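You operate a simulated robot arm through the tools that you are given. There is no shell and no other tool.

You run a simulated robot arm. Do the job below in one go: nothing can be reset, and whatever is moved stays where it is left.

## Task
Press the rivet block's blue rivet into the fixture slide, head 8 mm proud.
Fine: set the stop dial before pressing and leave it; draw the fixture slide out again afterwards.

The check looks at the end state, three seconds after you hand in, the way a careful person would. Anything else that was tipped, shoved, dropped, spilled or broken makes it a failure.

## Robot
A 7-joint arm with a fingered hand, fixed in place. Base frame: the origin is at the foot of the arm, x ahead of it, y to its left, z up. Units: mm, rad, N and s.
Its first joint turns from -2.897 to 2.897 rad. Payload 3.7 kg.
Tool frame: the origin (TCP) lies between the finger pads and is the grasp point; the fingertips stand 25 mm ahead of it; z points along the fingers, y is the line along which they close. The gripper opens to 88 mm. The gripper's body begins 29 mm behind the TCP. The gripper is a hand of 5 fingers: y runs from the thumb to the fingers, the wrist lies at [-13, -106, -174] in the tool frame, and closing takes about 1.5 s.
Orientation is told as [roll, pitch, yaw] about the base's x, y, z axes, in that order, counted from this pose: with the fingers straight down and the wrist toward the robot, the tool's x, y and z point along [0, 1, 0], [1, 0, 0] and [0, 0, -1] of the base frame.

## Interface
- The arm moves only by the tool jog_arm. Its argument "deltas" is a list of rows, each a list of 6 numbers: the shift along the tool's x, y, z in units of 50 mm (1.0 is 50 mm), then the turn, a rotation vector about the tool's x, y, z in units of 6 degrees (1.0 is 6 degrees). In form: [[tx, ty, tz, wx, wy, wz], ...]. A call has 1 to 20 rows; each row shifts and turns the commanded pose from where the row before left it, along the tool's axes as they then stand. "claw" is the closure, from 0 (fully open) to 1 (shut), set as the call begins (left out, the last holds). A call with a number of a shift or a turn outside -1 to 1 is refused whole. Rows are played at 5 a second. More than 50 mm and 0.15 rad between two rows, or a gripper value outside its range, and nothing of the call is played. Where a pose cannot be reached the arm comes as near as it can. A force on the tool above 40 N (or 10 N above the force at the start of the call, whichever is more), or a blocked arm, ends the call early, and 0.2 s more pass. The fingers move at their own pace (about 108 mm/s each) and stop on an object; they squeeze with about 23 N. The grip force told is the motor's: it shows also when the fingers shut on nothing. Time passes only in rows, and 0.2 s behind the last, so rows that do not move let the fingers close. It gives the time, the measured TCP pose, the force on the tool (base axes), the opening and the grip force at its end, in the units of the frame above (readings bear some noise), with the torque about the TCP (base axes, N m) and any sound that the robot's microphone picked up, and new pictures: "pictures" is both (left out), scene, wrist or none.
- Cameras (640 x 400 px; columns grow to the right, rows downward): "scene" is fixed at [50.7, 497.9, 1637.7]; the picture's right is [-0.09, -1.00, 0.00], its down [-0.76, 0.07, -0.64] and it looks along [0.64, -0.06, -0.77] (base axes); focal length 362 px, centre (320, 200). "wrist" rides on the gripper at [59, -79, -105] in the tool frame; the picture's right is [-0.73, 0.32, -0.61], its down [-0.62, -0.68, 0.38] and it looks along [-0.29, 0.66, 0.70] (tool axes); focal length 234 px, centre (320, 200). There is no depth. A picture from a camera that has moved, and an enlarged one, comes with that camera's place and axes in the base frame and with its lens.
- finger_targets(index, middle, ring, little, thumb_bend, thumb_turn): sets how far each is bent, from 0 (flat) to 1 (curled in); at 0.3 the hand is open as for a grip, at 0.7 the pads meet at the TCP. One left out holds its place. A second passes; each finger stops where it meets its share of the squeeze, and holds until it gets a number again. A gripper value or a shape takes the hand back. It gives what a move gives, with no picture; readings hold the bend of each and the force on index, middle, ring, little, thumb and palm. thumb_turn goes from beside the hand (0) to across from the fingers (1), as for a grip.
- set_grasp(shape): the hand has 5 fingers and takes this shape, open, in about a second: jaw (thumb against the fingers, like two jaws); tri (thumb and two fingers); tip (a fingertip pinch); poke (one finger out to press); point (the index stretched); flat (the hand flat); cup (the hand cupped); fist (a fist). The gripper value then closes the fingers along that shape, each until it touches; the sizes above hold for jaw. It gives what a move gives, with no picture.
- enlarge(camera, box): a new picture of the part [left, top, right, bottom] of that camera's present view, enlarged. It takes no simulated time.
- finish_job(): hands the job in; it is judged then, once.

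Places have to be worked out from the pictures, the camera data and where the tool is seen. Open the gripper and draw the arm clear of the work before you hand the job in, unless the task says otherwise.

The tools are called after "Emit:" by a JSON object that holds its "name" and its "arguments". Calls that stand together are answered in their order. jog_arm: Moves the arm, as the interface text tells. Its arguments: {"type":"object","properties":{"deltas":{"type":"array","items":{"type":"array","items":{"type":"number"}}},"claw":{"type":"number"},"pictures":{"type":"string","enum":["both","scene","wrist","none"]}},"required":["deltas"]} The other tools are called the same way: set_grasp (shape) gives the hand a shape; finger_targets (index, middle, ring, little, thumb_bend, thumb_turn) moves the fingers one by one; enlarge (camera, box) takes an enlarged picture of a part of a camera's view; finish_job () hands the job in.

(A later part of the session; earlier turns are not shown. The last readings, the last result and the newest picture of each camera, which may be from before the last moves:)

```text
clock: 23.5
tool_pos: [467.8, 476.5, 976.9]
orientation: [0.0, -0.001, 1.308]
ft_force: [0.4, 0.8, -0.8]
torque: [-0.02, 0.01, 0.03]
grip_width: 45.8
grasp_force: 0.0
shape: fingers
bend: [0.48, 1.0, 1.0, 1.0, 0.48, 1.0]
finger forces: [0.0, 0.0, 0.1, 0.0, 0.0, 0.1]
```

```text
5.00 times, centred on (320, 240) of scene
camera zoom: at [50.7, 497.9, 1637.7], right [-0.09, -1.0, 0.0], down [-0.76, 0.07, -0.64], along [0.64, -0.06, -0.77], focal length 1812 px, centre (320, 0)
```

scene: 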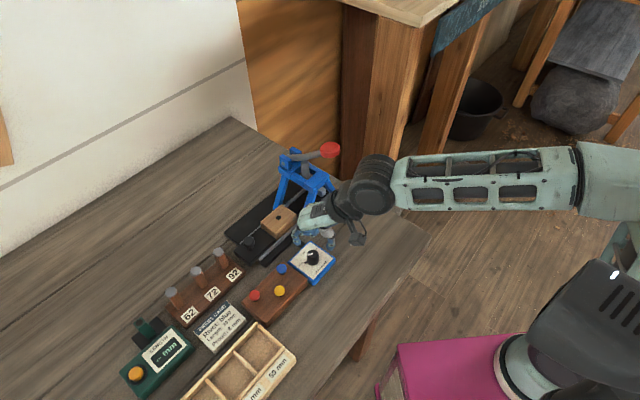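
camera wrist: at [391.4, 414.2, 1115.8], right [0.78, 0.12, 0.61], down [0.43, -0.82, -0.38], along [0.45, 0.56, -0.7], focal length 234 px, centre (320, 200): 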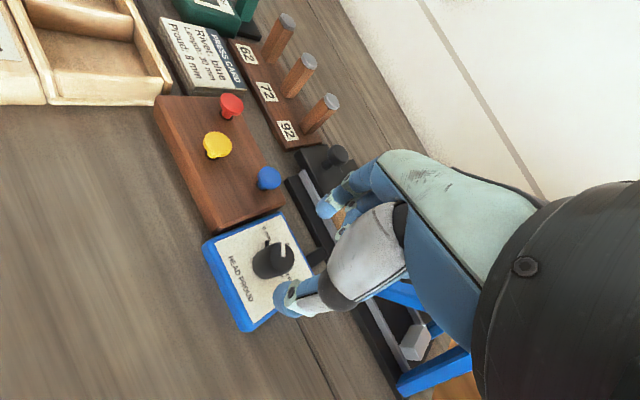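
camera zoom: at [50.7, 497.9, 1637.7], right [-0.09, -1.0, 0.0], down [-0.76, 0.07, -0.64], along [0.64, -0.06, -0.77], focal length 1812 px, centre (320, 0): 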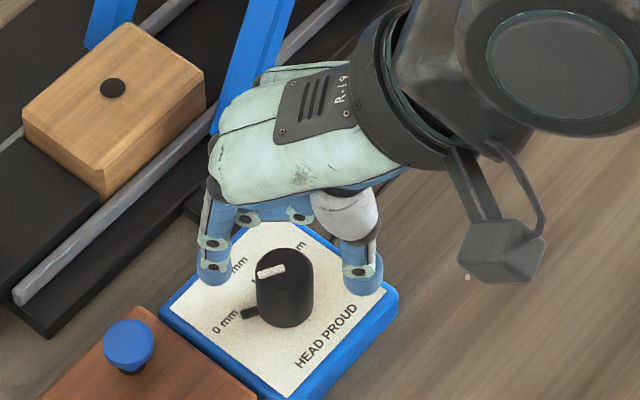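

The knob is centred between thumb and index. I close the pinch on it.

Emit:
{"name": "finger_targets", "arguments": {"index": 0.7, "thumb_bend": 0.7}}

Emit:
{"name": "enlarge", "arguments": {"camera": "wrist", "box": [180, 140, 400, 340]}}

Emit:
{"name": "enlarge", "arguments": {"camera": "scene", "box": [285, 200, 355, 280]}}

```text
clock: 24.5
tool_pos: [468.1, 475.1, 978.6]
orientation: [-0.001, -0.003, 1.31]
ft_force: [0.3, 4.9, 5.1]
torque: [0.22, -0.01, -0.04]
grip_width: 4.3
grasp_force: 3.7
shape: fingers
bend: [0.65, 1.0, 1.0, 1.0, 0.7, 1.0]
finger forces: [6.8, 0.0, 0.0, 0.1, 0.0, 0.1]
```

```text
2.00 times, centred on (290, 240) of wrist
camera zoom: at [391.0, 414.1, 1082.5], right [0.78, 0.12, 0.61], down [0.43, -0.82, -0.38], along [0.45, 0.56, -0.7], focal length 468 px, centre (380, 120)
```

zoom: 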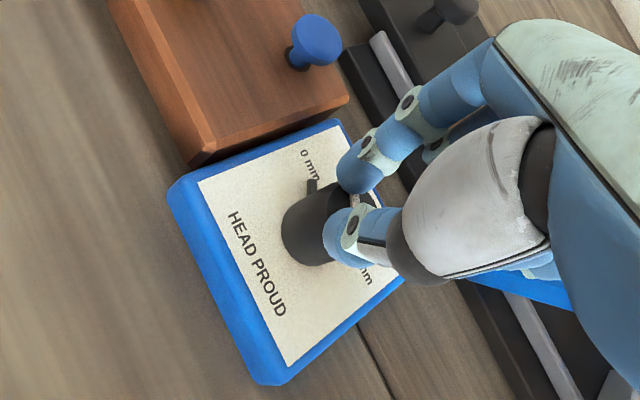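

```text
5.00 times, centred on (320, 240) of scene
camera zoom: at [50.7, 497.9, 1637.7], right [-0.09, -1.0, 0.0], down [-0.76, 0.07, -0.64], along [0.64, -0.06, -0.77], focal length 1812 px, centre (320, 0)
```

zoom: 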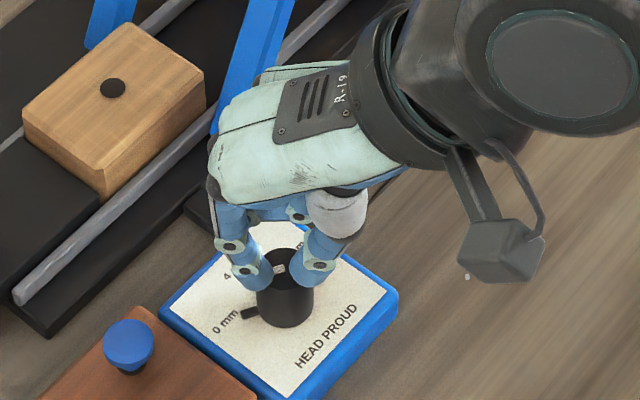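

The tips closed above the knob's rim (index pressing on top at 6.8 N), so they sit too high. I reopen slightly, with thumb and index only a little wider than the knob, before going lower.

Emit:
{"name": "finger_targets", "arguments": {"index": 0.5, "thumb_bend": 0.53}}

Emit:
{"name": "enlarge", "arguments": {"camera": "wrist", "box": [230, 170, 350, 320]}}

Emit:
{"name": "enlarge", "arguments": {"camera": "scene", "box": [295, 225, 345, 275]}}

```text
clock: 25.5
tool_pos: [468.8, 476.4, 978.7]
orientation: [-0.001, 0.0, 1.31]
ft_force: [0.0, -1.0, -0.2]
torque: [0.04, 0.0, -0.03]
grip_width: 37.8
grasp_force: 0.0
shape: fingers
bend: [0.5, 1.0, 1.0, 1.0, 0.53, 1.0]
finger forces: [0.0, 0.0, 0.1, 0.1, 0.0, 0.0]
```

```text
2.67 times, centred on (290, 245) of wrist
camera zoom: at [391.1, 413.9, 1082.2], right [0.78, 0.12, 0.61], down [0.43, -0.82, -0.38], along [0.45, 0.56, -0.7], focal length 624 px, centre (400, 80)
```

zoom: 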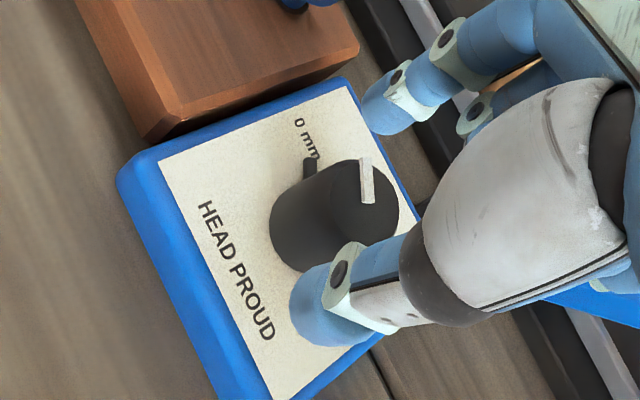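

```text
8.00 times, centred on (320, 250) of scene
camera zoom: at [50.7, 497.9, 1637.7], right [-0.09, -1.0, 0.0], down [-0.76, 0.07, -0.64], along [0.64, -0.06, -0.77], focal length 2899 px, centre (320, -200)
```

zoom: 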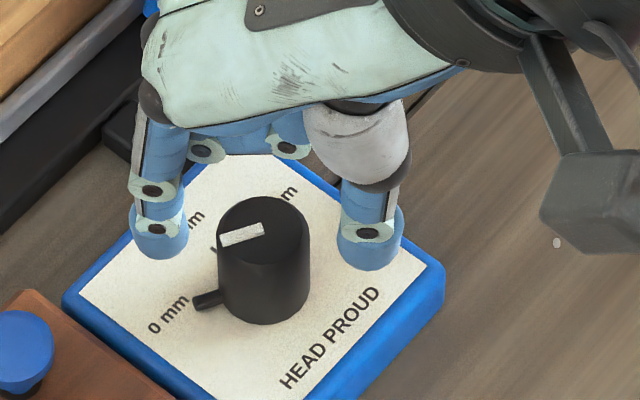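

Tip bottoms are about 945–950 now, so I can lower ~9.5 mm (panel is at ~933) to get the pads onto the knob's side.

Emit:
{"name": "jog_arm", "arguments": {"deltas": [[0, 0, 0.1, 0, 0, 0], [0, 0, 0.09, 0, 0, 0], [0, 0, 0, 0, 0, 0]], "pictures": "none"}}

Emit:
{"name": "enlarge", "arguments": {"camera": "scene", "box": [295, 225, 345, 275]}}

```text
clock: 26.3
tool_pos: [469.0, 475.4, 967.2]
orientation: [0.0, 0.001, 1.309]
ft_force: [-0.1, -0.3, -0.4]
torque: [0.03, 0.03, -0.01]
grip_width: 37.8
grasp_force: 0.1
shape: fingers
bend: [0.5, 1.0, 1.0, 1.0, 0.53, 1.0]
finger forces: [0.0, 0.0, 0.0, 0.1, 0.1, 0.1]
```

```text
8.00 times, centred on (320, 250) of scene
camera zoom: at [50.7, 497.9, 1637.7], right [-0.09, -1.0, 0.0], down [-0.76, 0.07, -0.64], along [0.64, -0.06, -0.77], focal length 2899 px, centre (320, -200)
```

zoom: 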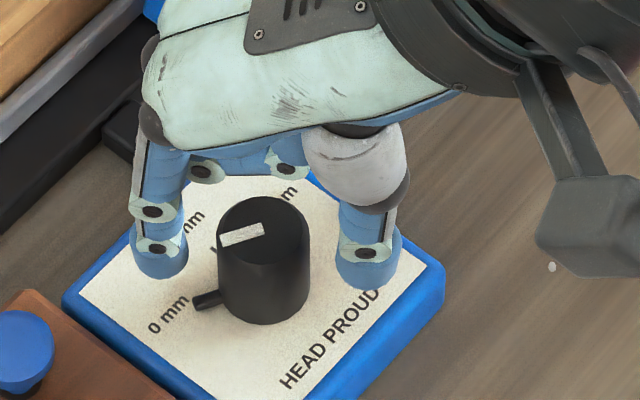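

No contact force; tips now straddle the knob lower down. I close again.

Emit:
{"name": "finger_targets", "arguments": {"index": 0.68, "thumb_bend": 0.7}}

Emit:
{"name": "enlarge", "arguments": {"camera": "scene", "box": [295, 225, 345, 275]}}

Emit:
{"name": "enlarge", "arguments": {"camera": "wrist", "box": [230, 170, 350, 320]}}

```text
clock: 27.3
tool_pos: [468.3, 476.7, 968.6]
orientation: [0.001, 0.001, 1.309]
ft_force: [-0.9, 0.6, -2.0]
torque: [0.02, 0.04, 0.02]
grip_width: 18.2
grasp_force: 4.3
shape: fingers
bend: [0.6, 1.0, 1.0, 1.0, 0.63, 1.0]
finger forces: [4.3, 0.1, 0.0, 0.0, 4.6, 0.1]
```

```text
8.00 times, centred on (320, 250) of scene
camera zoom: at [50.7, 497.9, 1637.7], right [-0.09, -1.0, 0.0], down [-0.76, 0.07, -0.64], along [0.64, -0.06, -0.77], focal length 2899 px, centre (320, -200)
```

zoom: 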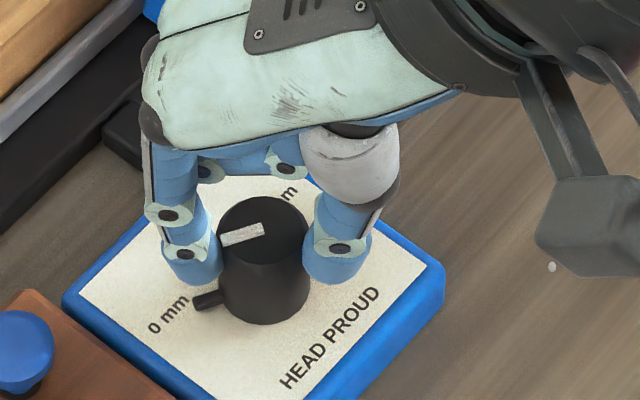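

```text
2.67 times, centred on (290, 245) of wrist
camera zoom: at [390.9, 414.3, 1072.4], right [0.78, 0.12, 0.61], down [0.43, -0.82, -0.38], along [0.45, 0.56, -0.7], focal length 624 px, centre (400, 80)
```

zoom: 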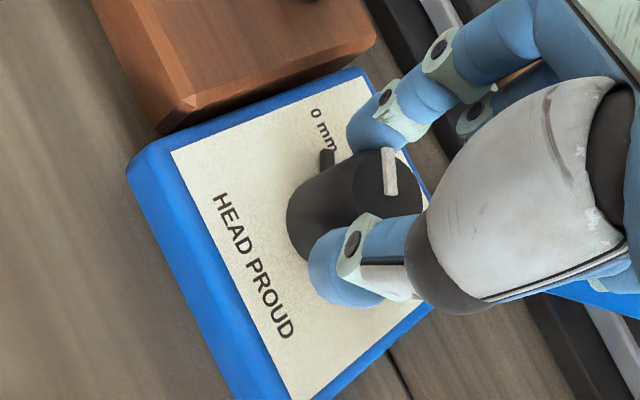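

The knob is pinched with ~4.5 N on either side. I turn clockwise 60° (yaw 75°→15°), watching the knob.

Emit:
{"name": "jog_arm", "arguments": {"deltas": [[0, 0, 0, 0, 0, 0.5], [0, 0, 0, 0, 0, 0.5], [0, 0, 0, 0, 0, 0.5], [0, 0, 0, 0, 0, 0.5], [0, 0, 0, 0, 0, 0.5], [0, 0, 0, 0, 0, 0.5], [0, 0, 0, 0, 0, 0], [0, 0, 0, 0, 0, 0]], "pictures": "none"}}

Emit:
{"name": "enlarge", "arguments": {"camera": "scene", "box": [295, 225, 345, 275]}}

Emit:
{"name": "enlarge", "arguments": {"camera": "wrist", "box": [230, 170, 350, 320]}}

```text
clock: 29.1
tool_pos: [468.2, 476.0, 968.2]
orientation: [0.002, 0.001, 0.995]
ft_force: [-0.6, 3.5, -0.7]
torque: [0.1, 0.0, -0.01]
grip_width: 17.7
grasp_force: 5.1
shape: fingers
bend: [0.59, 1.0, 1.0, 1.0, 0.64, 1.0]
finger forces: [6.4, 0.1, 0.0, 0.0, 3.5, 0.0]
```

```text
8.00 times, centred on (320, 250) of scene
camera zoom: at [50.7, 497.9, 1637.7], right [-0.09, -1.0, 0.0], down [-0.76, 0.07, -0.64], along [0.64, -0.06, -0.77], focal length 2899 px, centre (320, -200)
```

zoom: 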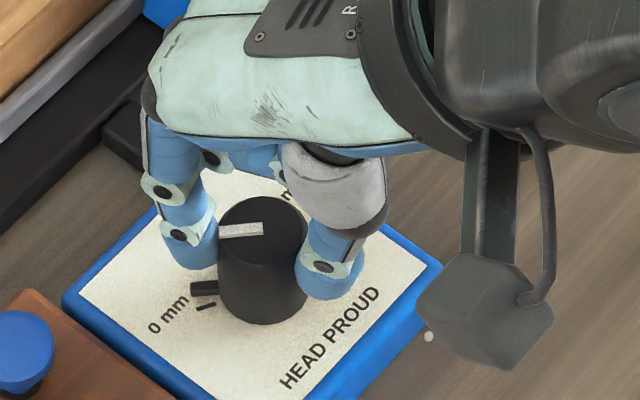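

```text
2.67 times, centred on (290, 245) of wrist
camera zoom: at [374.5, 440.9, 1072.5], right [0.78, -0.13, 0.61], down [0.15, -0.91, -0.38], along [0.6, 0.39, -0.7], focal length 624 px, centre (400, 80)
```

zoom: 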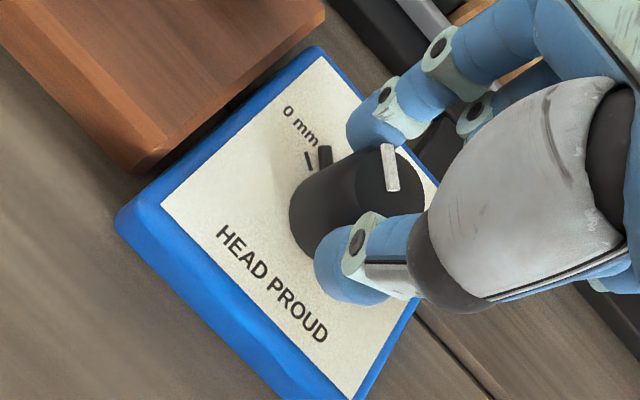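

The knob follows (the 0 mm tick is now uncovered beside the nose). I continue the stroke to yaw 15°.

Emit:
{"name": "jog_arm", "arguments": {"deltas": [[0, 0, 0, 0, 0, 0.5], [0, 0, 0, 0, 0, 0.5], [0, 0, 0, 0, 0, 0.5], [0, 0, 0, 0, 0, 0.5], [0, 0, 0, 0, 0, 0.5], [0, 0, 0, 0, 0, 0.5], [0, 0, 0, 0, 0, 0.5], [0, 0, 0, 0, 0, 0.5], [0, 0, 0, 0, 0, 0.5], [0, 0, 0, 0, 0, 0.5], [0, 0, 0, 0, 0, 0.5], [0, 0, 0, 0, 0, 0.5], [0, 0, 0, 0, 0, 0.5], [0, 0, 0, 0, 0, 0.5], [0, 0, 0, 0, 0, 0], [0, 0, 0, 0, 0, 0]], "pictures": "none"}}

Emit:
{"name": "enlarge", "arguments": {"camera": "scene", "box": [295, 225, 345, 275]}}

Emit:
{"name": "enlarge", "arguments": {"camera": "wrist", "box": [230, 170, 350, 320]}}

```text
clock: 32.5
tool_pos: [468.6, 475.9, 968.2]
orientation: [0.002, 0.001, 0.262]
ft_force: [-0.5, 8.5, 2.7]
torque: [0.2, -0.01, 0.02]
grip_width: 18.3
grasp_force: 5.9
shape: fingers
bend: [0.59, 1.0, 1.0, 1.0, 0.64, 1.0]
finger forces: [7.3, 0.1, 0.0, 0.0, 4.9, 0.0]
```

```text
8.00 times, centred on (320, 250) of scene
camera zoom: at [50.7, 497.9, 1637.7], right [-0.09, -1.0, 0.0], down [-0.76, 0.07, -0.64], along [0.64, -0.06, -0.77], focal length 2899 px, centre (320, -200)
```

zoom: 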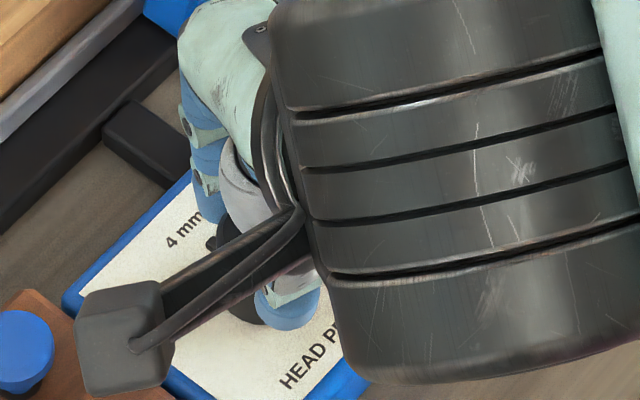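

```text
2.67 times, centred on (290, 245) of wrist
camera zoom: at [377.0, 511.2, 1071.8], right [0.5, -0.62, 0.61], down [-0.5, -0.78, -0.38], along [0.71, -0.11, -0.7], focal length 624 px, centre (400, 80)
```

zoom: 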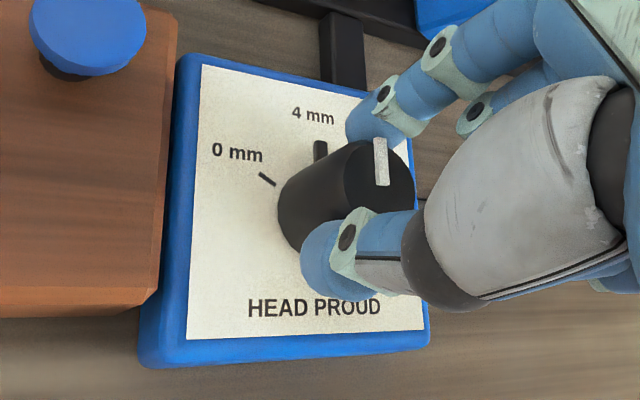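

The nose now points near 4 mm, so it follows well. I continue the same stroke another 30° to yaw −15°.

Emit:
{"name": "jog_arm", "arguments": {"deltas": [[0, 0, 0, 0, 0, 0.5], [0, 0, 0, 0, 0, 0.5], [0, 0, 0, 0, 0, 0.5], [0, 0, 0, 0, 0, 0.5], [0, 0, 0, 0, 0, 0.5], [0, 0, 0, 0, 0, 0.5], [0, 0, 0, 0, 0, 0.5], [0, 0, 0, 0, 0, 0.5], [0, 0, 0, 0, 0, 0.5], [0, 0, 0, 0, 0, 0.5], [0, 0, 0, 0, 0, 0], [0, 0, 0, 0, 0, 0]], "pictures": "none"}}

Emit:
{"name": "enlarge", "arguments": {"camera": "wrist", "box": [230, 170, 350, 320]}}

```text
clock: 35.1
tool_pos: [468.7, 476.3, 968.6]
orientation: [-0.002, -0.001, -0.261]
ft_force: [2.1, 7.4, -0.8]
torque: [0.16, -0.04, 0.02]
grip_width: 18.5
grasp_force: 5.8
shape: fingers
bend: [0.59, 1.0, 1.0, 1.0, 0.64, 1.0]
finger forces: [6.2, 0.1, 0.0, 0.1, 5.2, 0.0]
```

```text
2.67 times, centred on (290, 245) of wrist
camera zoom: at [406.9, 552.0, 1072.9], right [0.12, -0.78, 0.61], down [-0.82, -0.43, -0.38], along [0.56, -0.45, -0.7], focal length 624 px, centre (400, 80)
```

zoom: 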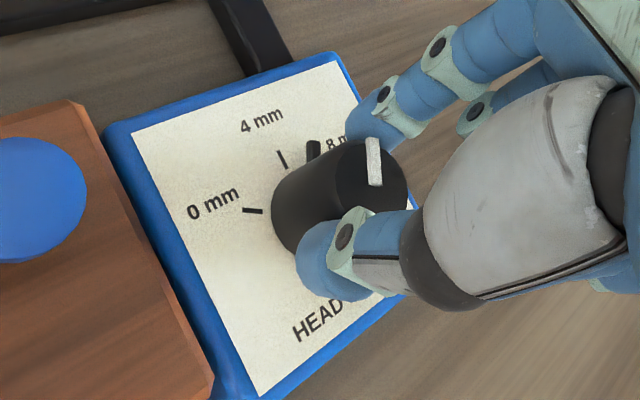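

The nose is about 25–30° past 4 mm; roughly 32° remain. I release, lift 25 mm, yaw back to 63° for a second grip.

Emit:
{"name": "finger_targets", "arguments": {"index": 0.5, "thumb_bend": 0.53}}

Emit:
{"name": "jog_arm", "arguments": {"deltas": [[0, 0, -0.25, 0, 0, 0], [0, 0, -0.25, 0, 0, 0], [0, 0, 0, 0, 0, -1], [0, 0, 0, 0, 0, -1], [0, 0, 0, 0, 0, -1], [0, 0, 0, 0, 0, -1], [0, 0, 0, 0, 0, -1], [0, 0, 0, 0, 0, -1], [0, 0, 0, 0, 0, -1], [0, 0, 0, 0, 0, -1], [0, 0, 0, 0, 0, -1], [0, 0, 0, 0, 0, -1], [0, 0, 0, 0, 0, -1], [0, 0, 0, 0, 0, -1], [0, 0, 0, 0, 0, -1], [0, 0, 0, 0, 0, 0], [0, 0, 0, 0, 0, 0]], "pictures": "none"}}

Emit:
{"name": "enlarge", "arguments": {"camera": "scene", "box": [295, 225, 345, 275]}}

Emit:
{"name": "enlarge", "arguments": {"camera": "wrist", "box": [200, 170, 350, 320]}}

```text
clock: 36.1
tool_pos: [467.0, 475.0, 968.2]
orientation: [0.0, -0.001, -0.262]
ft_force: [0.6, 0.0, 0.0]
torque: [-0.04, -0.04, 0.02]
grip_width: 37.7
grasp_force: 0.1
shape: fingers
bend: [0.5, 1.0, 1.0, 1.0, 0.53, 1.0]
finger forces: [0.1, 0.0, 0.1, 0.1, 0.0, 0.1]
```

```text
clock: 39.7
tool_pos: [468.6, 474.8, 994.4]
orientation: [0.0, 0.001, 1.099]
ft_force: [0.0, 0.0, -0.1]
torque: [-0.01, 0.01, 0.01]
grip_width: 37.5
grasp_force: 0.0
shape: fingers
bend: [0.5, 1.0, 1.0, 1.0, 0.53, 1.0]
finger forces: [0.0, 0.1, 0.0, 0.1, 0.0, 0.1]
```

```text
8.00 times, centred on (320, 250) of scene
camera zoom: at [50.7, 497.9, 1637.7], right [-0.09, -1.0, 0.0], down [-0.76, 0.07, -0.64], along [0.64, -0.06, -0.77], focal length 2899 px, centre (320, -200)
```

zoom: 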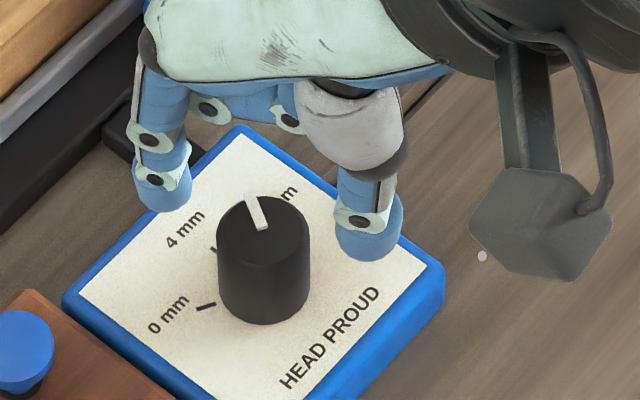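

```text
2.67 times, centred on (275, 245) of wrist
camera zoom: at [379.7, 430.5, 1096.8], right [0.79, -0.04, 0.61], down [0.25, -0.89, -0.38], along [0.56, 0.45, -0.7], focal length 624 px, centre (440, 80)
```

zoom: 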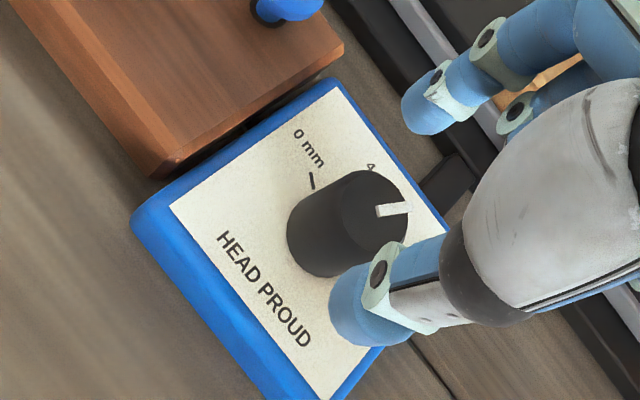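

The line now reads ~60° label angle, i.e. 90° turned with no slip; 30° remain. I descend, grip again and turn 30°.

Emit:
{"name": "jog_arm", "arguments": {"deltas": [[0, 0, 0.25, 0, 0, 0], [0, 0, 0.25, 0, 0, 0], [0, 0, 0, 0, 0, 0]], "pictures": "none"}}

Emit:
{"name": "finger_targets", "arguments": {"index": 0.68, "thumb_bend": 0.7}}

Emit:
{"name": "jog_arm", "arguments": {"deltas": [[0, 0, 0, 0, 0, 0.5], [0, 0, 0, 0, 0, 0.5], [0, 0, 0, 0, 0, 0.5], [0, 0, 0, 0, 0, 0.5], [0, 0, 0, 0, 0, 0.5], [0, 0, 0, 0, 0, 0.5], [0, 0, 0, 0, 0, 0.5], [0, 0, 0, 0, 0, 0.5], [0, 0, 0, 0, 0, 0.5], [0, 0, 0, 0, 0, 0.5], [0, 0, 0, 0, 0, 0], [0, 0, 0, 0, 0, 0]], "pictures": "none"}}

Emit:
{"name": "enlarge", "arguments": {"camera": "scene", "box": [295, 225, 345, 275]}}

Emit:
{"name": "enlarge", "arguments": {"camera": "wrist", "box": [200, 170, 350, 320]}}

```text
clock: 40.5
tool_pos: [467.8, 476.1, 970.0]
orientation: [0.001, -0.001, 1.1]
ft_force: [-0.1, -0.3, 0.5]
torque: [0.01, 0.01, -0.03]
grip_width: 37.7
grasp_force: 0.0
shape: fingers
bend: [0.5, 1.0, 1.0, 1.0, 0.53, 1.0]
finger forces: [0.0, 0.0, 0.0, 0.0, 0.0, 0.0]
```

```text
clock: 41.5
tool_pos: [468.3, 476.7, 967.2]
orientation: [0.0, 0.001, 1.099]
ft_force: [-0.6, 0.7, 0.0]
torque: [0.03, 0.0, 0.0]
grip_width: 17.7
grasp_force: 4.4
shape: fingers
bend: [0.59, 1.0, 1.0, 1.0, 0.64, 1.0]
finger forces: [5.2, 0.0, 0.0, 0.0, 3.9, 0.1]
```

```text
clock: 44.1
tool_pos: [467.8, 474.8, 968.1]
orientation: [0.001, 0.0, 0.574]
ft_force: [-1.8, 6.0, 0.7]
torque: [0.13, 0.01, 0.01]
grip_width: 17.9
grasp_force: 5.8
shape: fingers
bend: [0.58, 1.0, 1.0, 1.0, 0.65, 1.0]
finger forces: [7.7, 0.0, 0.1, 0.0, 3.8, 0.0]
```

```text
8.00 times, centred on (320, 250) of scene
camera zoom: at [50.7, 497.9, 1637.7], right [-0.09, -1.0, 0.0], down [-0.76, 0.07, -0.64], along [0.64, -0.06, -0.77], focal length 2899 px, centre (320, -200)
```

zoom: 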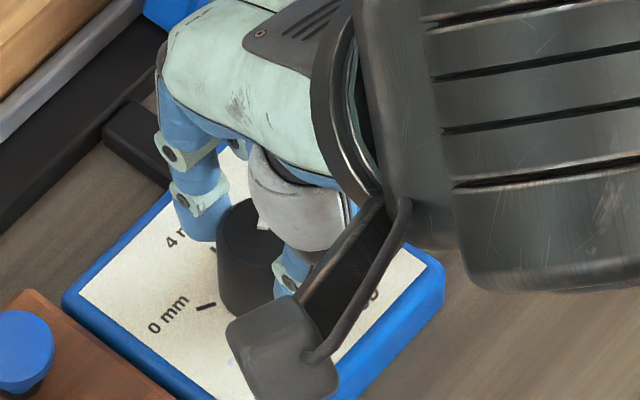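

```text
2.67 times, centred on (275, 245) of wrist
camera zoom: at [369.1, 481.3, 1072.1], right [0.67, -0.43, 0.61], down [-0.23, -0.89, -0.38], along [0.71, 0.11, -0.7], focal length 624 px, centre (440, 80)
```

zoom: 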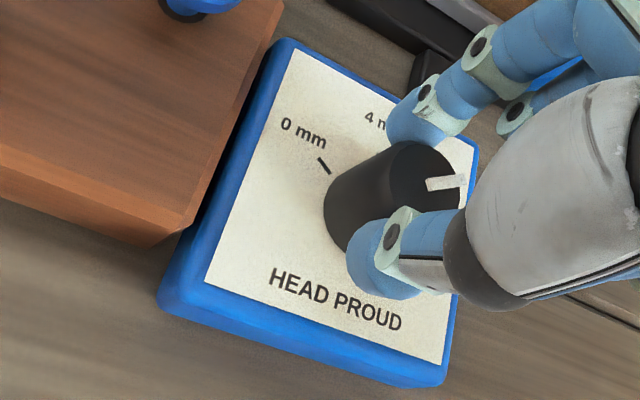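

I release, lift and yaw back so the dial can be seen.

Emit:
{"name": "finger_targets", "arguments": {"index": 0.5, "thumb_bend": 0.53}}

Emit:
{"name": "jog_arm", "arguments": {"deltas": [[0, 0, -0.25, 0, 0, 0], [0, 0, -0.25, 0, 0, 0], [0, 0, 0, 0, 0, -1], [0, 0, 0, 0, 0, -1], [0, 0, 0, 0, 0, -1], [0, 0, 0, 0, 0, -1], [0, 0, 0, 0, 0, -1], [0, 0, 0, 0, 0, 0], [0, 0, 0, 0, 0, 0]], "pictures": "none"}}

Emit:
{"name": "enlarge", "arguments": {"camera": "scene", "box": [295, 225, 345, 275]}}

Emit:
{"name": "enlarge", "arguments": {"camera": "wrist", "box": [200, 170, 350, 320]}}

```text
clock: 45.1
tool_pos: [467.5, 476.1, 967.5]
orientation: [0.001, 0.0, 0.578]
ft_force: [-0.9, 0.4, 0.2]
torque: [0.01, -0.02, 0.0]
grip_width: 37.5
grasp_force: 0.1
shape: fingers
bend: [0.5, 1.0, 1.0, 1.0, 0.53, 1.0]
finger forces: [0.0, 0.0, 0.1, 0.0, 0.0, 0.0]
```

```text
clock: 47.1
tool_pos: [468.4, 474.3, 993.9]
orientation: [0.001, 0.0, 1.1]
ft_force: [0.1, 0.3, -1.2]
torque: [0.0, -0.01, -0.03]
grip_width: 38.0
grasp_force: 0.0
shape: fingers
bend: [0.5, 1.0, 1.0, 1.0, 0.53, 1.0]
finger forces: [0.0, 0.0, 0.0, 0.0, 0.0, 0.0]
```

```text
8.00 times, centred on (320, 250) of scene
camera zoom: at [50.7, 497.9, 1637.7], right [-0.09, -1.0, 0.0], down [-0.76, 0.07, -0.64], along [0.64, -0.06, -0.77], focal length 2899 px, centre (320, -200)
```

zoom: 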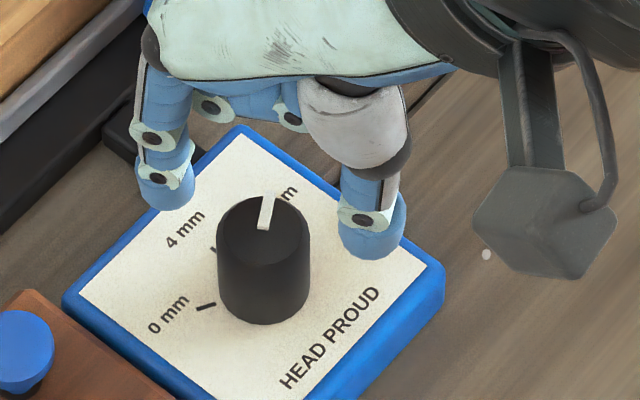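

```text
2.67 times, centred on (275, 245) of wrist
camera zoom: at [379.4, 429.7, 1097.9], right [0.79, -0.04, 0.61], down [0.25, -0.89, -0.38], along [0.56, 0.45, -0.7], focal length 624 px, centre (440, 80)
```

zoom: 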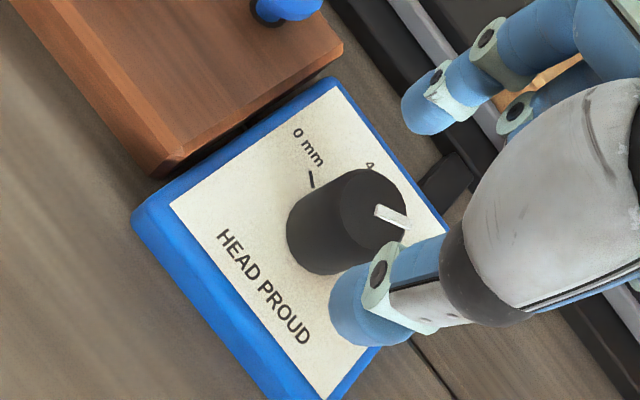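

The dial line reads roughly −12° to −19° (target −15°) depending on the view; I move the hand to look at the knob from the −y side, where the 8 mm tick should be visible.

Emit:
{"name": "jog_arm", "arguments": {"deltas": [[0, 0, -0.8, 0, 0, 0], [0, 0, -0.8, 0, 0, 0], [0, 0, 0, 0, 0, -1], [0, 0, 0, 0, 0, -1], [0, 0, 0, 0, 0, -1], [0, 0, 0, 0, 0, -1], [0, 0, 0, 0, 0, -1], [0, 0, 0, 0, 0, -1], [0, 0, 0, 0, 0, -1], [-0.22, -0.576, 0, 0, 0, 0], [-0.22, -0.576, 0, 0, 0, 0], [0, 0, 0, 0, 0, 0], [0, 0, 0, 0, 0, 0]], "pictures": "wrist"}}

```text
clock: 49.9
tool_pos: [503.9, 425.7, 1073.0]
orientation: [0.001, -0.001, 1.833]
ft_force: [0.4, -0.2, 0.1]
torque: [-0.01, 0.01, 0.04]
grip_width: 37.8
grasp_force: 0.2
shape: fingers
bend: [0.5, 1.0, 1.0, 1.0, 0.53, 1.0]
finger forces: [0.0, 0.0, 0.1, 0.0, 0.0, 0.0]
camera wrist: at [467.8, 332.9, 1176.2], right [0.62, 0.5, 0.61], down [0.78, -0.5, -0.38], along [0.11, 0.71, -0.7], focal length 234 px, centre (320, 200)
```

wrist: 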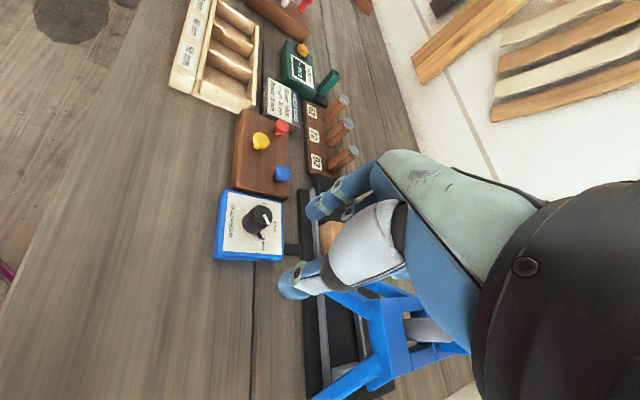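

Emit:
{"name": "enlarge", "arguments": {"camera": "wrist", "box": [210, 180, 300, 270]}}

Emit:
{"name": "enlarge", "arguments": {"camera": "scene", "box": [295, 235, 335, 275]}}

```text
4.44 times, centred on (255, 225) of wrist
camera zoom: at [467.8, 332.9, 1176.2], right [0.62, 0.5, 0.61], down [0.78, -0.5, -0.38], along [0.11, 0.71, -0.7], focal length 1041 px, centre (609, 89)
```

zoom: 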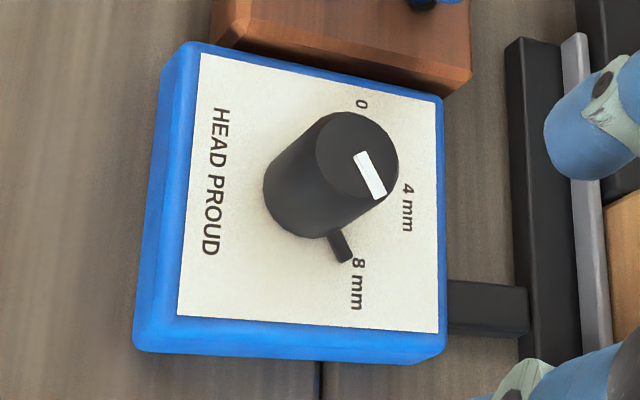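

```text
10.00 times, centred on (315, 255) of scene
camera zoom: at [50.7, 497.9, 1637.7], right [-0.09, -1.0, 0.0], down [-0.76, 0.07, -0.64], along [0.64, -0.06, -0.77], focal length 3624 px, centre (370, -350)
```

zoom: 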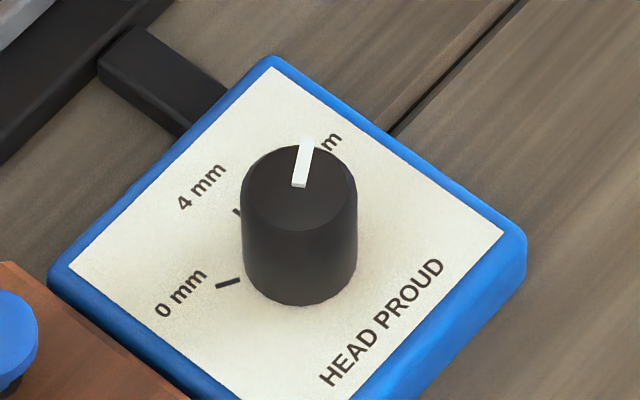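

The nose now covers the 8 mm tick and the line points at −15°±2°, so the dial is set. Next I look closely at the blue rivet from both cameras.

Emit:
{"name": "enlarge", "arguments": {"camera": "wrist", "box": [240, 100, 320, 200]}}

Emit:
{"name": "enlarge", "arguments": {"camera": "scene", "box": [262, 250, 302, 290]}}

```text
4.00 times, centred on (280, 150) of wrist
camera zoom: at [467.8, 332.9, 1176.2], right [0.62, 0.5, 0.61], down [0.78, -0.5, -0.38], along [0.11, 0.71, -0.7], focal length 937 px, centre (480, 400)
```

zoom: 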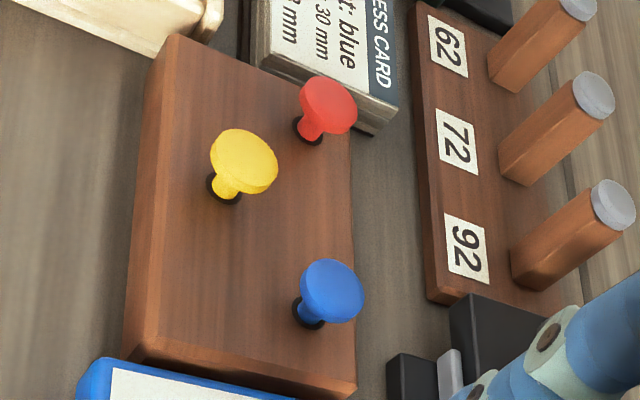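

```text
10.00 times, centred on (282, 270) of scene
camera zoom: at [50.7, 497.9, 1637.7], right [-0.09, -1.0, 0.0], down [-0.76, 0.07, -0.64], along [0.64, -0.06, -0.77], focal length 3624 px, centre (700, -500)
```

zoom: 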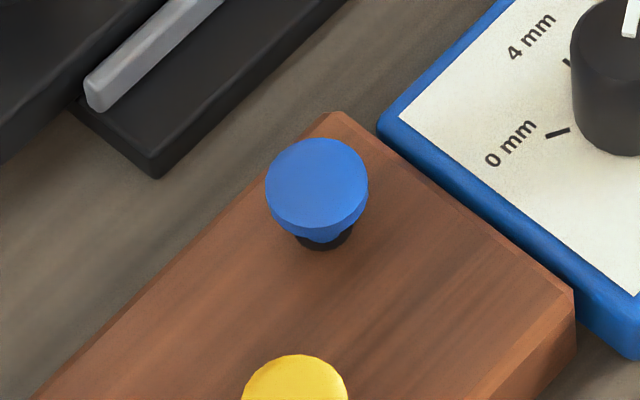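

Blue rivet: head top centre ≈ (442.4, 544.6, 949.5), Ø22 mm, head underside ≈ 943, block top ≈ 931.5. I check the fingertip depth below the TCP with the present half-open pinch.

Emit:
{"name": "enlarge", "arguments": {"camera": "scene", "box": [305, 175, 375, 225]}}

Emit:
{"name": "enlarge", "arguments": {"camera": "wrist", "box": [260, 150, 380, 310]}}

```text
8.00 times, centred on (340, 200) of scene
camera zoom: at [50.7, 497.9, 1637.7], right [-0.09, -1.0, 0.0], down [-0.76, 0.07, -0.64], along [0.64, -0.06, -0.77], focal length 2899 px, centre (160, 200)
```

zoom: 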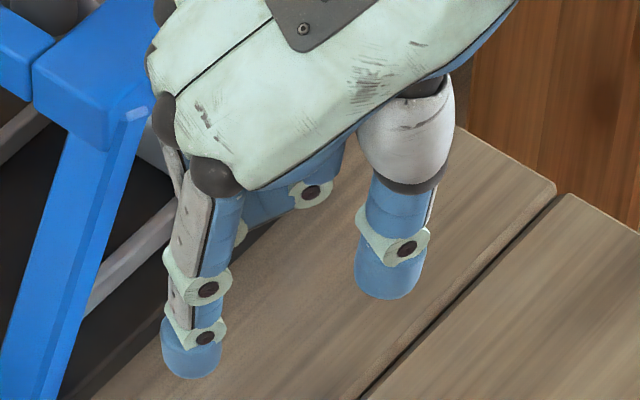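

```text
2.50 times, centred on (320, 230) of wrist
camera zoom: at [467.8, 332.9, 1176.2], right [0.62, 0.5, 0.61], down [0.78, -0.5, -0.38], along [0.11, 0.71, -0.7], focal length 585 px, centre (320, 125)
```

zoom: 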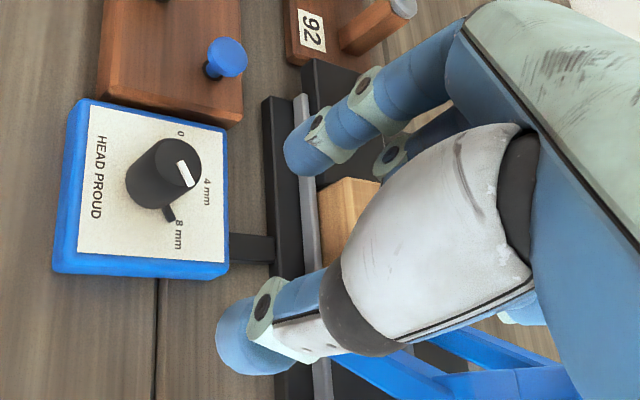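

For the insertion next to the press frame, the hand's little-finger side would come close to the frame, so I'll pick and place with the hand leaned ~20° away from the press (about the pinch axis), keeping the rivet vertical. I move above the blue rivet at yaw 45° and test that tilt in free air.

Emit:
{"name": "jog_arm", "arguments": {"deltas": [[0, 0, 0, 0, 0, 1], [0, 0, 0, 0, 0, 1], [0, 0, 0, 0, 0, 1], [0, 0, 0, 0, 0, 1], [0, 0, 0, 0, 0, 1], [0, 0, 0, 0, 0, 1], [0, 0, 0, 0, 0, 1], [0, 0, 0, 0, 0, 1], [0, 0, 0, 0, 0, 1], [0, 0, 0, 0, 0, 1], [0.64, 0.2, 0, 0, 0, 0], [0.64, 0.2, 0, 0, 0, 0], [0.64, 0.2, 0, 0, 0, 0], [0.64, 0.2, 0, 0, 0, 0], [0, 0, 0, 0, -1, 0], [0, 0, 0, 0, -1, 0], [0, 0, 0, 0, -1, 0], [0, 0, 0, 0, -0.333, 0], [0, 0, 0, 0, 0, 0], [0, 0, 0, 0, 0, 0]], "pictures": "both"}}

```text
clock: 54.1
tool_pos: [441.2, 544.5, 1074.1]
orientation: [-0.351, 0.0, 0.785]
ft_force: [-0.1, -0.1, 0.4]
torque: [0.01, -0.03, 0.01]
grip_width: 37.9
grasp_force: 0.0
shape: fingers
bend: [0.5, 1.0, 1.0, 1.0, 0.53, 1.0]
finger forces: [0.0, 0.0, 0.0, 0.0, 0.0, 0.0]
camera wrist: at [320.0, 552.6, 1151.9], right [0.56, -0.11, 0.82], down [0.03, -0.99, -0.15], along [0.83, 0.1, -0.55], focal length 234 px, centre (320, 200)
```

scene: 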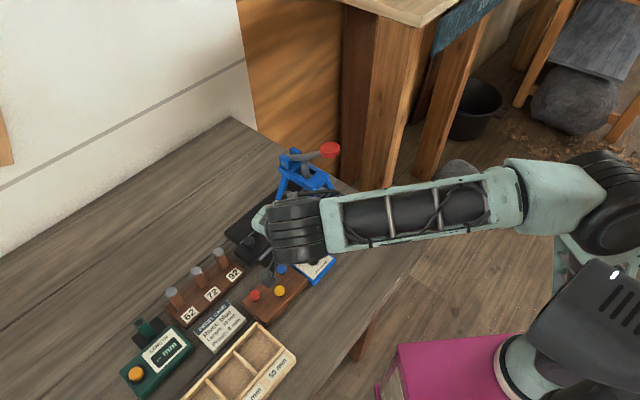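
wrist: 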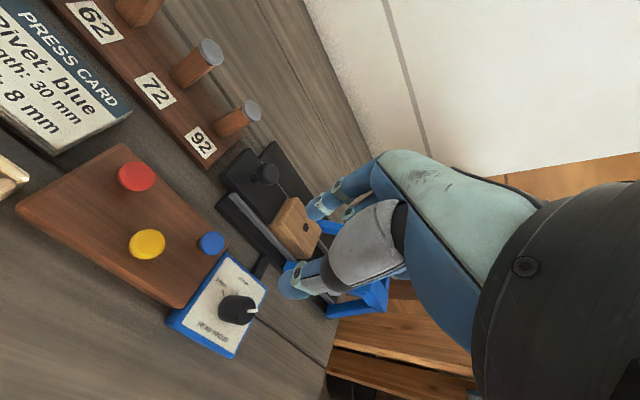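

The tilt is reached with no error. I descend to TCP z ≈ 985 above the blue rivet, keeping the half-open pinch, to check centring.

Emit:
{"name": "jog_arm", "arguments": {"deltas": [[0.214, 0.0147, 0.553, 0, 0, 0], [0.214, 0.0147, 0.553, 0, 0, 0], [0.214, 0.0147, 0.553, 0, 0, 0], [0, 0, 0, 0, 0, 0], [0, 0, 0, 0, 0, 0]], "pictures": "none"}}

Emit:
{"name": "enlarge", "arguments": {"camera": "wrist", "box": [200, 160, 360, 320]}}

Emit:
{"name": "enlarge", "arguments": {"camera": "scene", "box": [240, 220, 320, 300]}}

```text
clock: 55.3
tool_pos: [441.9, 546.9, 984.8]
orientation: [-0.348, -0.001, 0.784]
ft_force: [0.5, -0.1, 0.3]
torque: [0.02, 0.0, 0.03]
grip_width: 37.7
grasp_force: 0.1
shape: fingers
bend: [0.5, 1.0, 1.0, 1.0, 0.53, 1.0]
finger forces: [0.0, 0.0, 0.0, 0.0, 0.0, 0.0]
```

```text
2.50 times, centred on (280, 240) of wrist
camera zoom: at [321.7, 553.9, 1062.1], right [0.56, -0.11, 0.82], down [0.03, -0.99, -0.15], along [0.83, 0.1, -0.55], focal length 585 px, centre (420, 100)
```

zoom: 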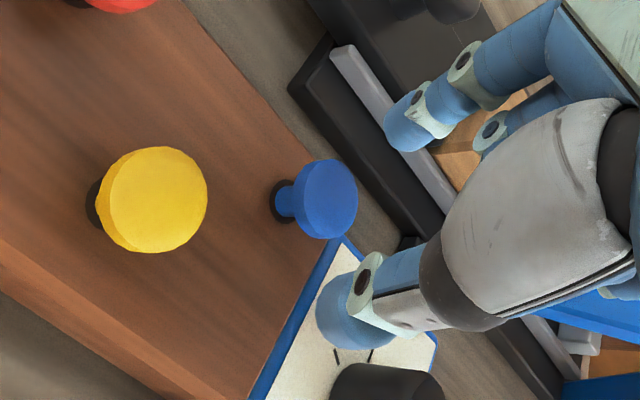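

```text
5.00 times, centred on (280, 260) of scene
camera zoom: at [50.7, 497.9, 1637.7], right [-0.09, -1.0, 0.0], down [-0.76, 0.07, -0.64], along [0.64, -0.06, -0.77], focal length 1812 px, centre (520, -100)
```

zoom: 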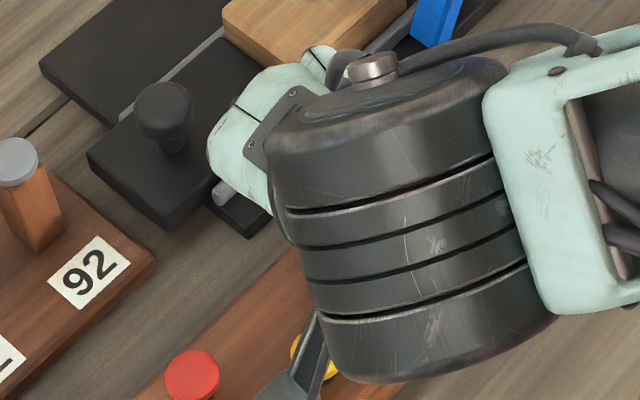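

Using only the (more accurate) wrist-camera poses, the rivet head top is at ≈ (443.4, 546.3, 946) and the hole ≈ (578.5, 550.2, 949). In the tool frame the head now lies ~11 mm in +x and 21 mm deeper than the pinch point; I move most of that way, stopping 8 mm high.

Emit:
{"name": "jog_arm", "arguments": {"deltas": [[0.082, 0.013, 0.136, 0, 0, 0], [0.082, 0.013, 0.136, 0, 0, 0], [0, 0, 0, 0, 0, 0], [0, 0, 0, 0, 0, 0]], "pictures": "none"}}

Emit:
{"name": "enlarge", "arguments": {"camera": "wrist", "box": [230, 160, 350, 310]}}

```text
clock: 56.3
tool_pos: [440.1, 550.8, 969.3]
orientation: [-0.349, -0.001, 0.785]
ft_force: [0.0, 0.0, 0.2]
torque: [-0.01, 0.03, -0.01]
grip_width: 37.8
grasp_force: 0.1
shape: fingers
bend: [0.5, 1.0, 1.0, 1.0, 0.53, 1.0]
finger forces: [0.1, 0.1, 0.1, 0.0, 0.0, 0.1]
```

```text
2.67 times, centred on (290, 235) of wrist
camera zoom: at [319.9, 558.0, 1046.7], right [0.56, -0.11, 0.82], down [0.03, -0.99, -0.15], along [0.83, 0.1, -0.55], focal length 624 px, centre (400, 107)
```

zoom: 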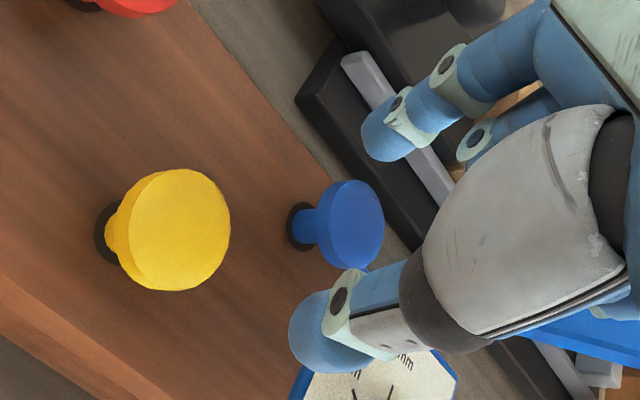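

The head is well centred between thumb and index. I narrow the pinch to just wider than the head before the last 8 mm.

Emit:
{"name": "finger_targets", "arguments": {"index": 0.545, "thumb_bend": 0.575}}

Emit:
{"name": "enlarge", "arguments": {"camera": "wrist", "box": [230, 160, 350, 310]}}

```text
clock: 57.3
tool_pos: [439.9, 550.0, 968.3]
orientation: [-0.349, 0.0, 0.786]
ft_force: [0.6, 0.3, -0.1]
torque: [0.02, 0.02, 0.05]
grip_width: 29.6
grasp_force: 0.3
shape: fingers
bend: [0.54, 1.0, 1.0, 1.0, 0.57, 1.0]
finger forces: [0.0, 0.0, 0.0, 0.0, 0.0, 0.1]
```

```text
2.67 times, centred on (290, 235) of wrist
camera zoom: at [319.9, 557.9, 1046.8], right [0.56, -0.11, 0.82], down [0.03, -0.99, -0.15], along [0.83, 0.1, -0.55], focal length 624 px, centre (400, 107)
```

zoom: 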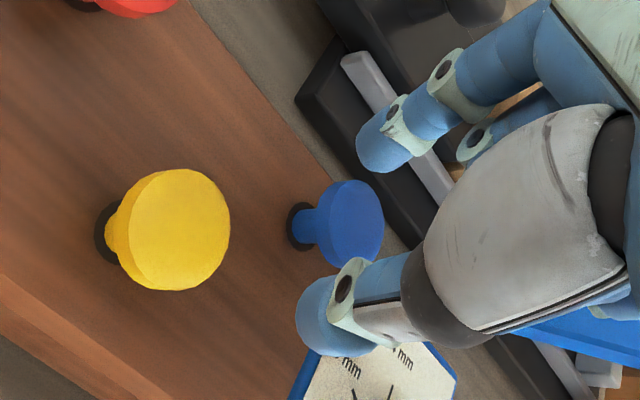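

No contact yet. I lower the last 8 mm straight down.

Emit:
{"name": "jog_arm", "arguments": {"deltas": [[0.027, 0, 0.075, 0, 0, 0], [0.027, 0, 0.075, 0, 0, 0], [0, 0, 0, 0, 0, 0]], "pictures": "none"}}

Emit:
{"name": "enlarge", "arguments": {"camera": "wrist", "box": [230, 160, 350, 310]}}

```text
clock: 58.1
tool_pos: [439.1, 550.4, 959.7]
orientation: [-0.349, 0.001, 0.785]
ft_force: [-0.6, 0.0, 0.3]
torque: [-0.03, 0.01, 0.02]
grip_width: 29.8
grasp_force: 0.1
shape: fingers
bend: [0.54, 1.0, 1.0, 1.0, 0.57, 1.0]
finger forces: [0.1, 0.1, 0.0, 0.0, 0.0, 0.0]
```

```text
2.67 times, centred on (290, 235) of wrist
camera zoom: at [319.3, 557.5, 1038.2], right [0.56, -0.11, 0.82], down [0.03, -0.99, -0.15], along [0.83, 0.1, -0.55], focal length 624 px, centre (400, 107)
```

zoom: 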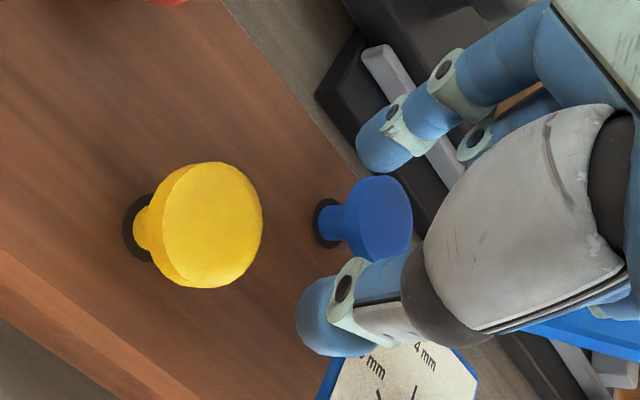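

The head now lies between the pads, slightly above the tip centres. I close the pinch on the head.

Emit:
{"name": "finger_targets", "arguments": {"index": 0.7, "thumb_bend": 0.72}}

Emit:
{"name": "enlarge", "arguments": {"camera": "wrist", "box": [230, 160, 350, 310]}}

```text
clock: 59.1
tool_pos: [441.3, 549.2, 959.9]
orientation: [-0.35, 0.0, 0.785]
ft_force: [-0.7, 0.2, 0.1]
torque: [-0.03, -0.03, -0.01]
grip_width: 13.2
grasp_force: 5.1
shape: fingers
bend: [0.62, 1.0, 1.0, 1.0, 0.66, 1.0]
finger forces: [4.7, 0.0, 0.0, 0.1, 5.0, 0.1]
```

```text
2.67 times, centred on (290, 235) of wrist
camera zoom: at [319.5, 557.5, 1038.3], right [0.56, -0.11, 0.82], down [0.03, -0.99, -0.15], along [0.83, 0.1, -0.55], focal length 624 px, centre (400, 107)
```

zoom: 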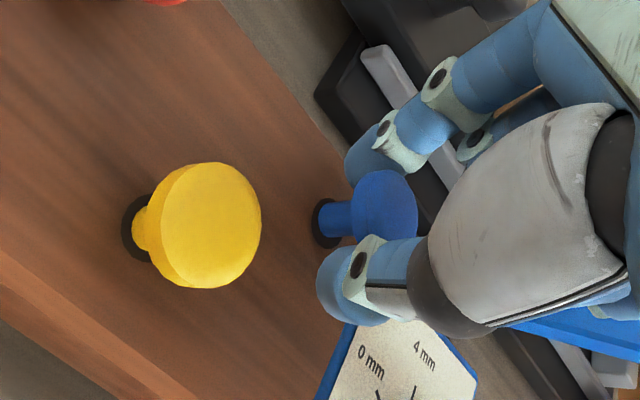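

The head is held with ~5 N on either side. I lift slowly by 12 mm and check that the rivet comes along.

Emit:
{"name": "jog_arm", "arguments": {"deltas": [[-0.0274, 0, -0.0752, 0, 0, 0], [-0.0274, 0, -0.0752, 0, 0, 0], [-0.0274, 0, -0.0752, 0, 0, 0], [0, 0, 0, 0, 0, 0]], "pictures": "none"}}

Emit:
{"name": "enlarge", "arguments": {"camera": "wrist", "box": [230, 160, 350, 310]}}

```text
clock: 60.1
tool_pos: [440.9, 548.7, 974.4]
orientation: [-0.349, -0.001, 0.786]
ft_force: [0.4, 0.5, -0.3]
torque: [0.01, -0.01, -0.03]
grip_width: 13.0
grasp_force: 4.2
shape: fingers
bend: [0.62, 1.0, 1.0, 1.0, 0.66, 1.0]
finger forces: [4.7, 0.0, 0.1, 0.0, 5.1, 0.1]
```

```text
2.67 times, centred on (290, 235) of wrist
camera zoom: at [319.5, 557.2, 1051.8], right [0.56, -0.11, 0.82], down [0.02, -0.99, -0.15], along [0.83, 0.1, -0.55], focal length 624 px, centre (400, 107)
```

zoom: 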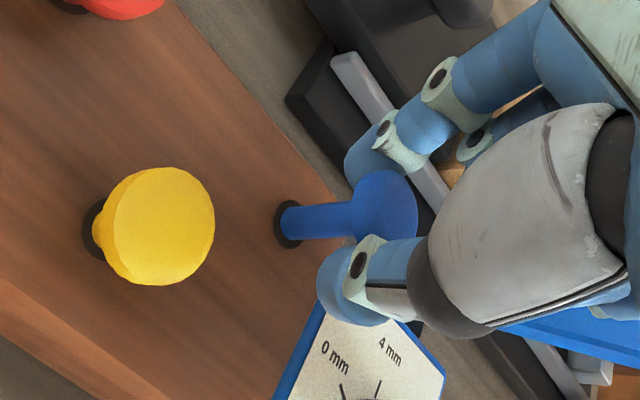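

The rivet comes up with the hand. I lift another 45 mm to clear it fully and look at it.

Emit:
{"name": "jog_arm", "arguments": {"deltas": [[-0.0513, 0, -0.141, 0, 0, 0], [-0.0513, 0, -0.141, 0, 0, 0], [-0.0513, 0, -0.141, 0, 0, 0], [-0.0513, 0, -0.141, 0, 0, 0], [-0.0513, 0, -0.141, 0, 0, 0], [-0.0513, 0, -0.141, 0, 0, 0], [0, 0, 0, 0, 0, 0], [0, 0, 0, 0, 0, 0]], "pictures": "none"}}

Emit:
{"name": "enlarge", "arguments": {"camera": "wrist", "box": [230, 160, 350, 310]}}

Emit:
{"name": "enlarge", "arguments": {"camera": "scene", "box": [240, 190, 340, 290]}}

```text
clock: 61.9
tool_pos: [441.2, 549.3, 1017.6]
orientation: [-0.35, -0.001, 0.786]
ft_force: [0.0, -0.3, -0.5]
torque: [0.02, 0.02, 0.01]
grip_width: 12.8
grasp_force: 4.8
shape: fingers
bend: [0.62, 1.0, 1.0, 1.0, 0.66, 1.0]
finger forces: [4.7, 0.0, 0.1, 0.1, 5.0, 0.1]
```

```text
2.67 times, centred on (290, 235) of wrist
camera zoom: at [320.5, 557.7, 1095.5], right [0.56, -0.11, 0.82], down [0.03, -0.99, -0.15], along [0.83, 0.1, -0.55], focal length 624 px, centre (400, 107)
```

zoom: 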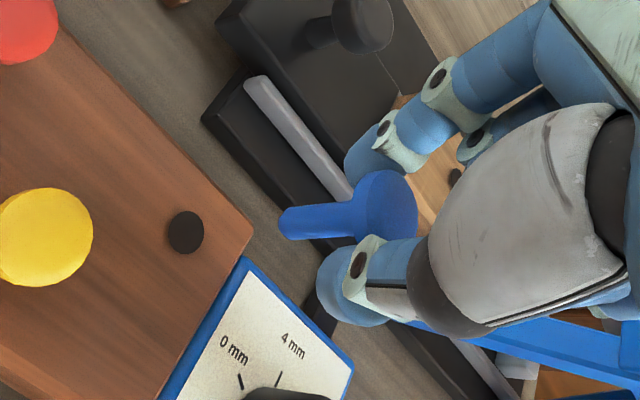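

```text
4.00 times, centred on (290, 240) of scene
camera zoom: at [50.7, 497.9, 1637.7], right [-0.09, -1.0, 0.0], down [-0.76, 0.07, -0.64], along [0.64, -0.06, -0.77], focal length 1450 px, centre (440, 40)
```

zoom: 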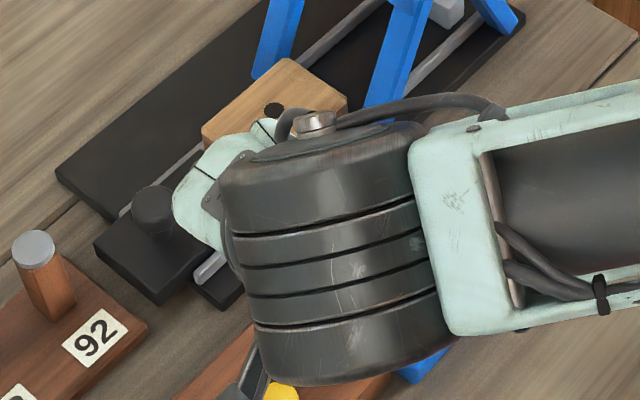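

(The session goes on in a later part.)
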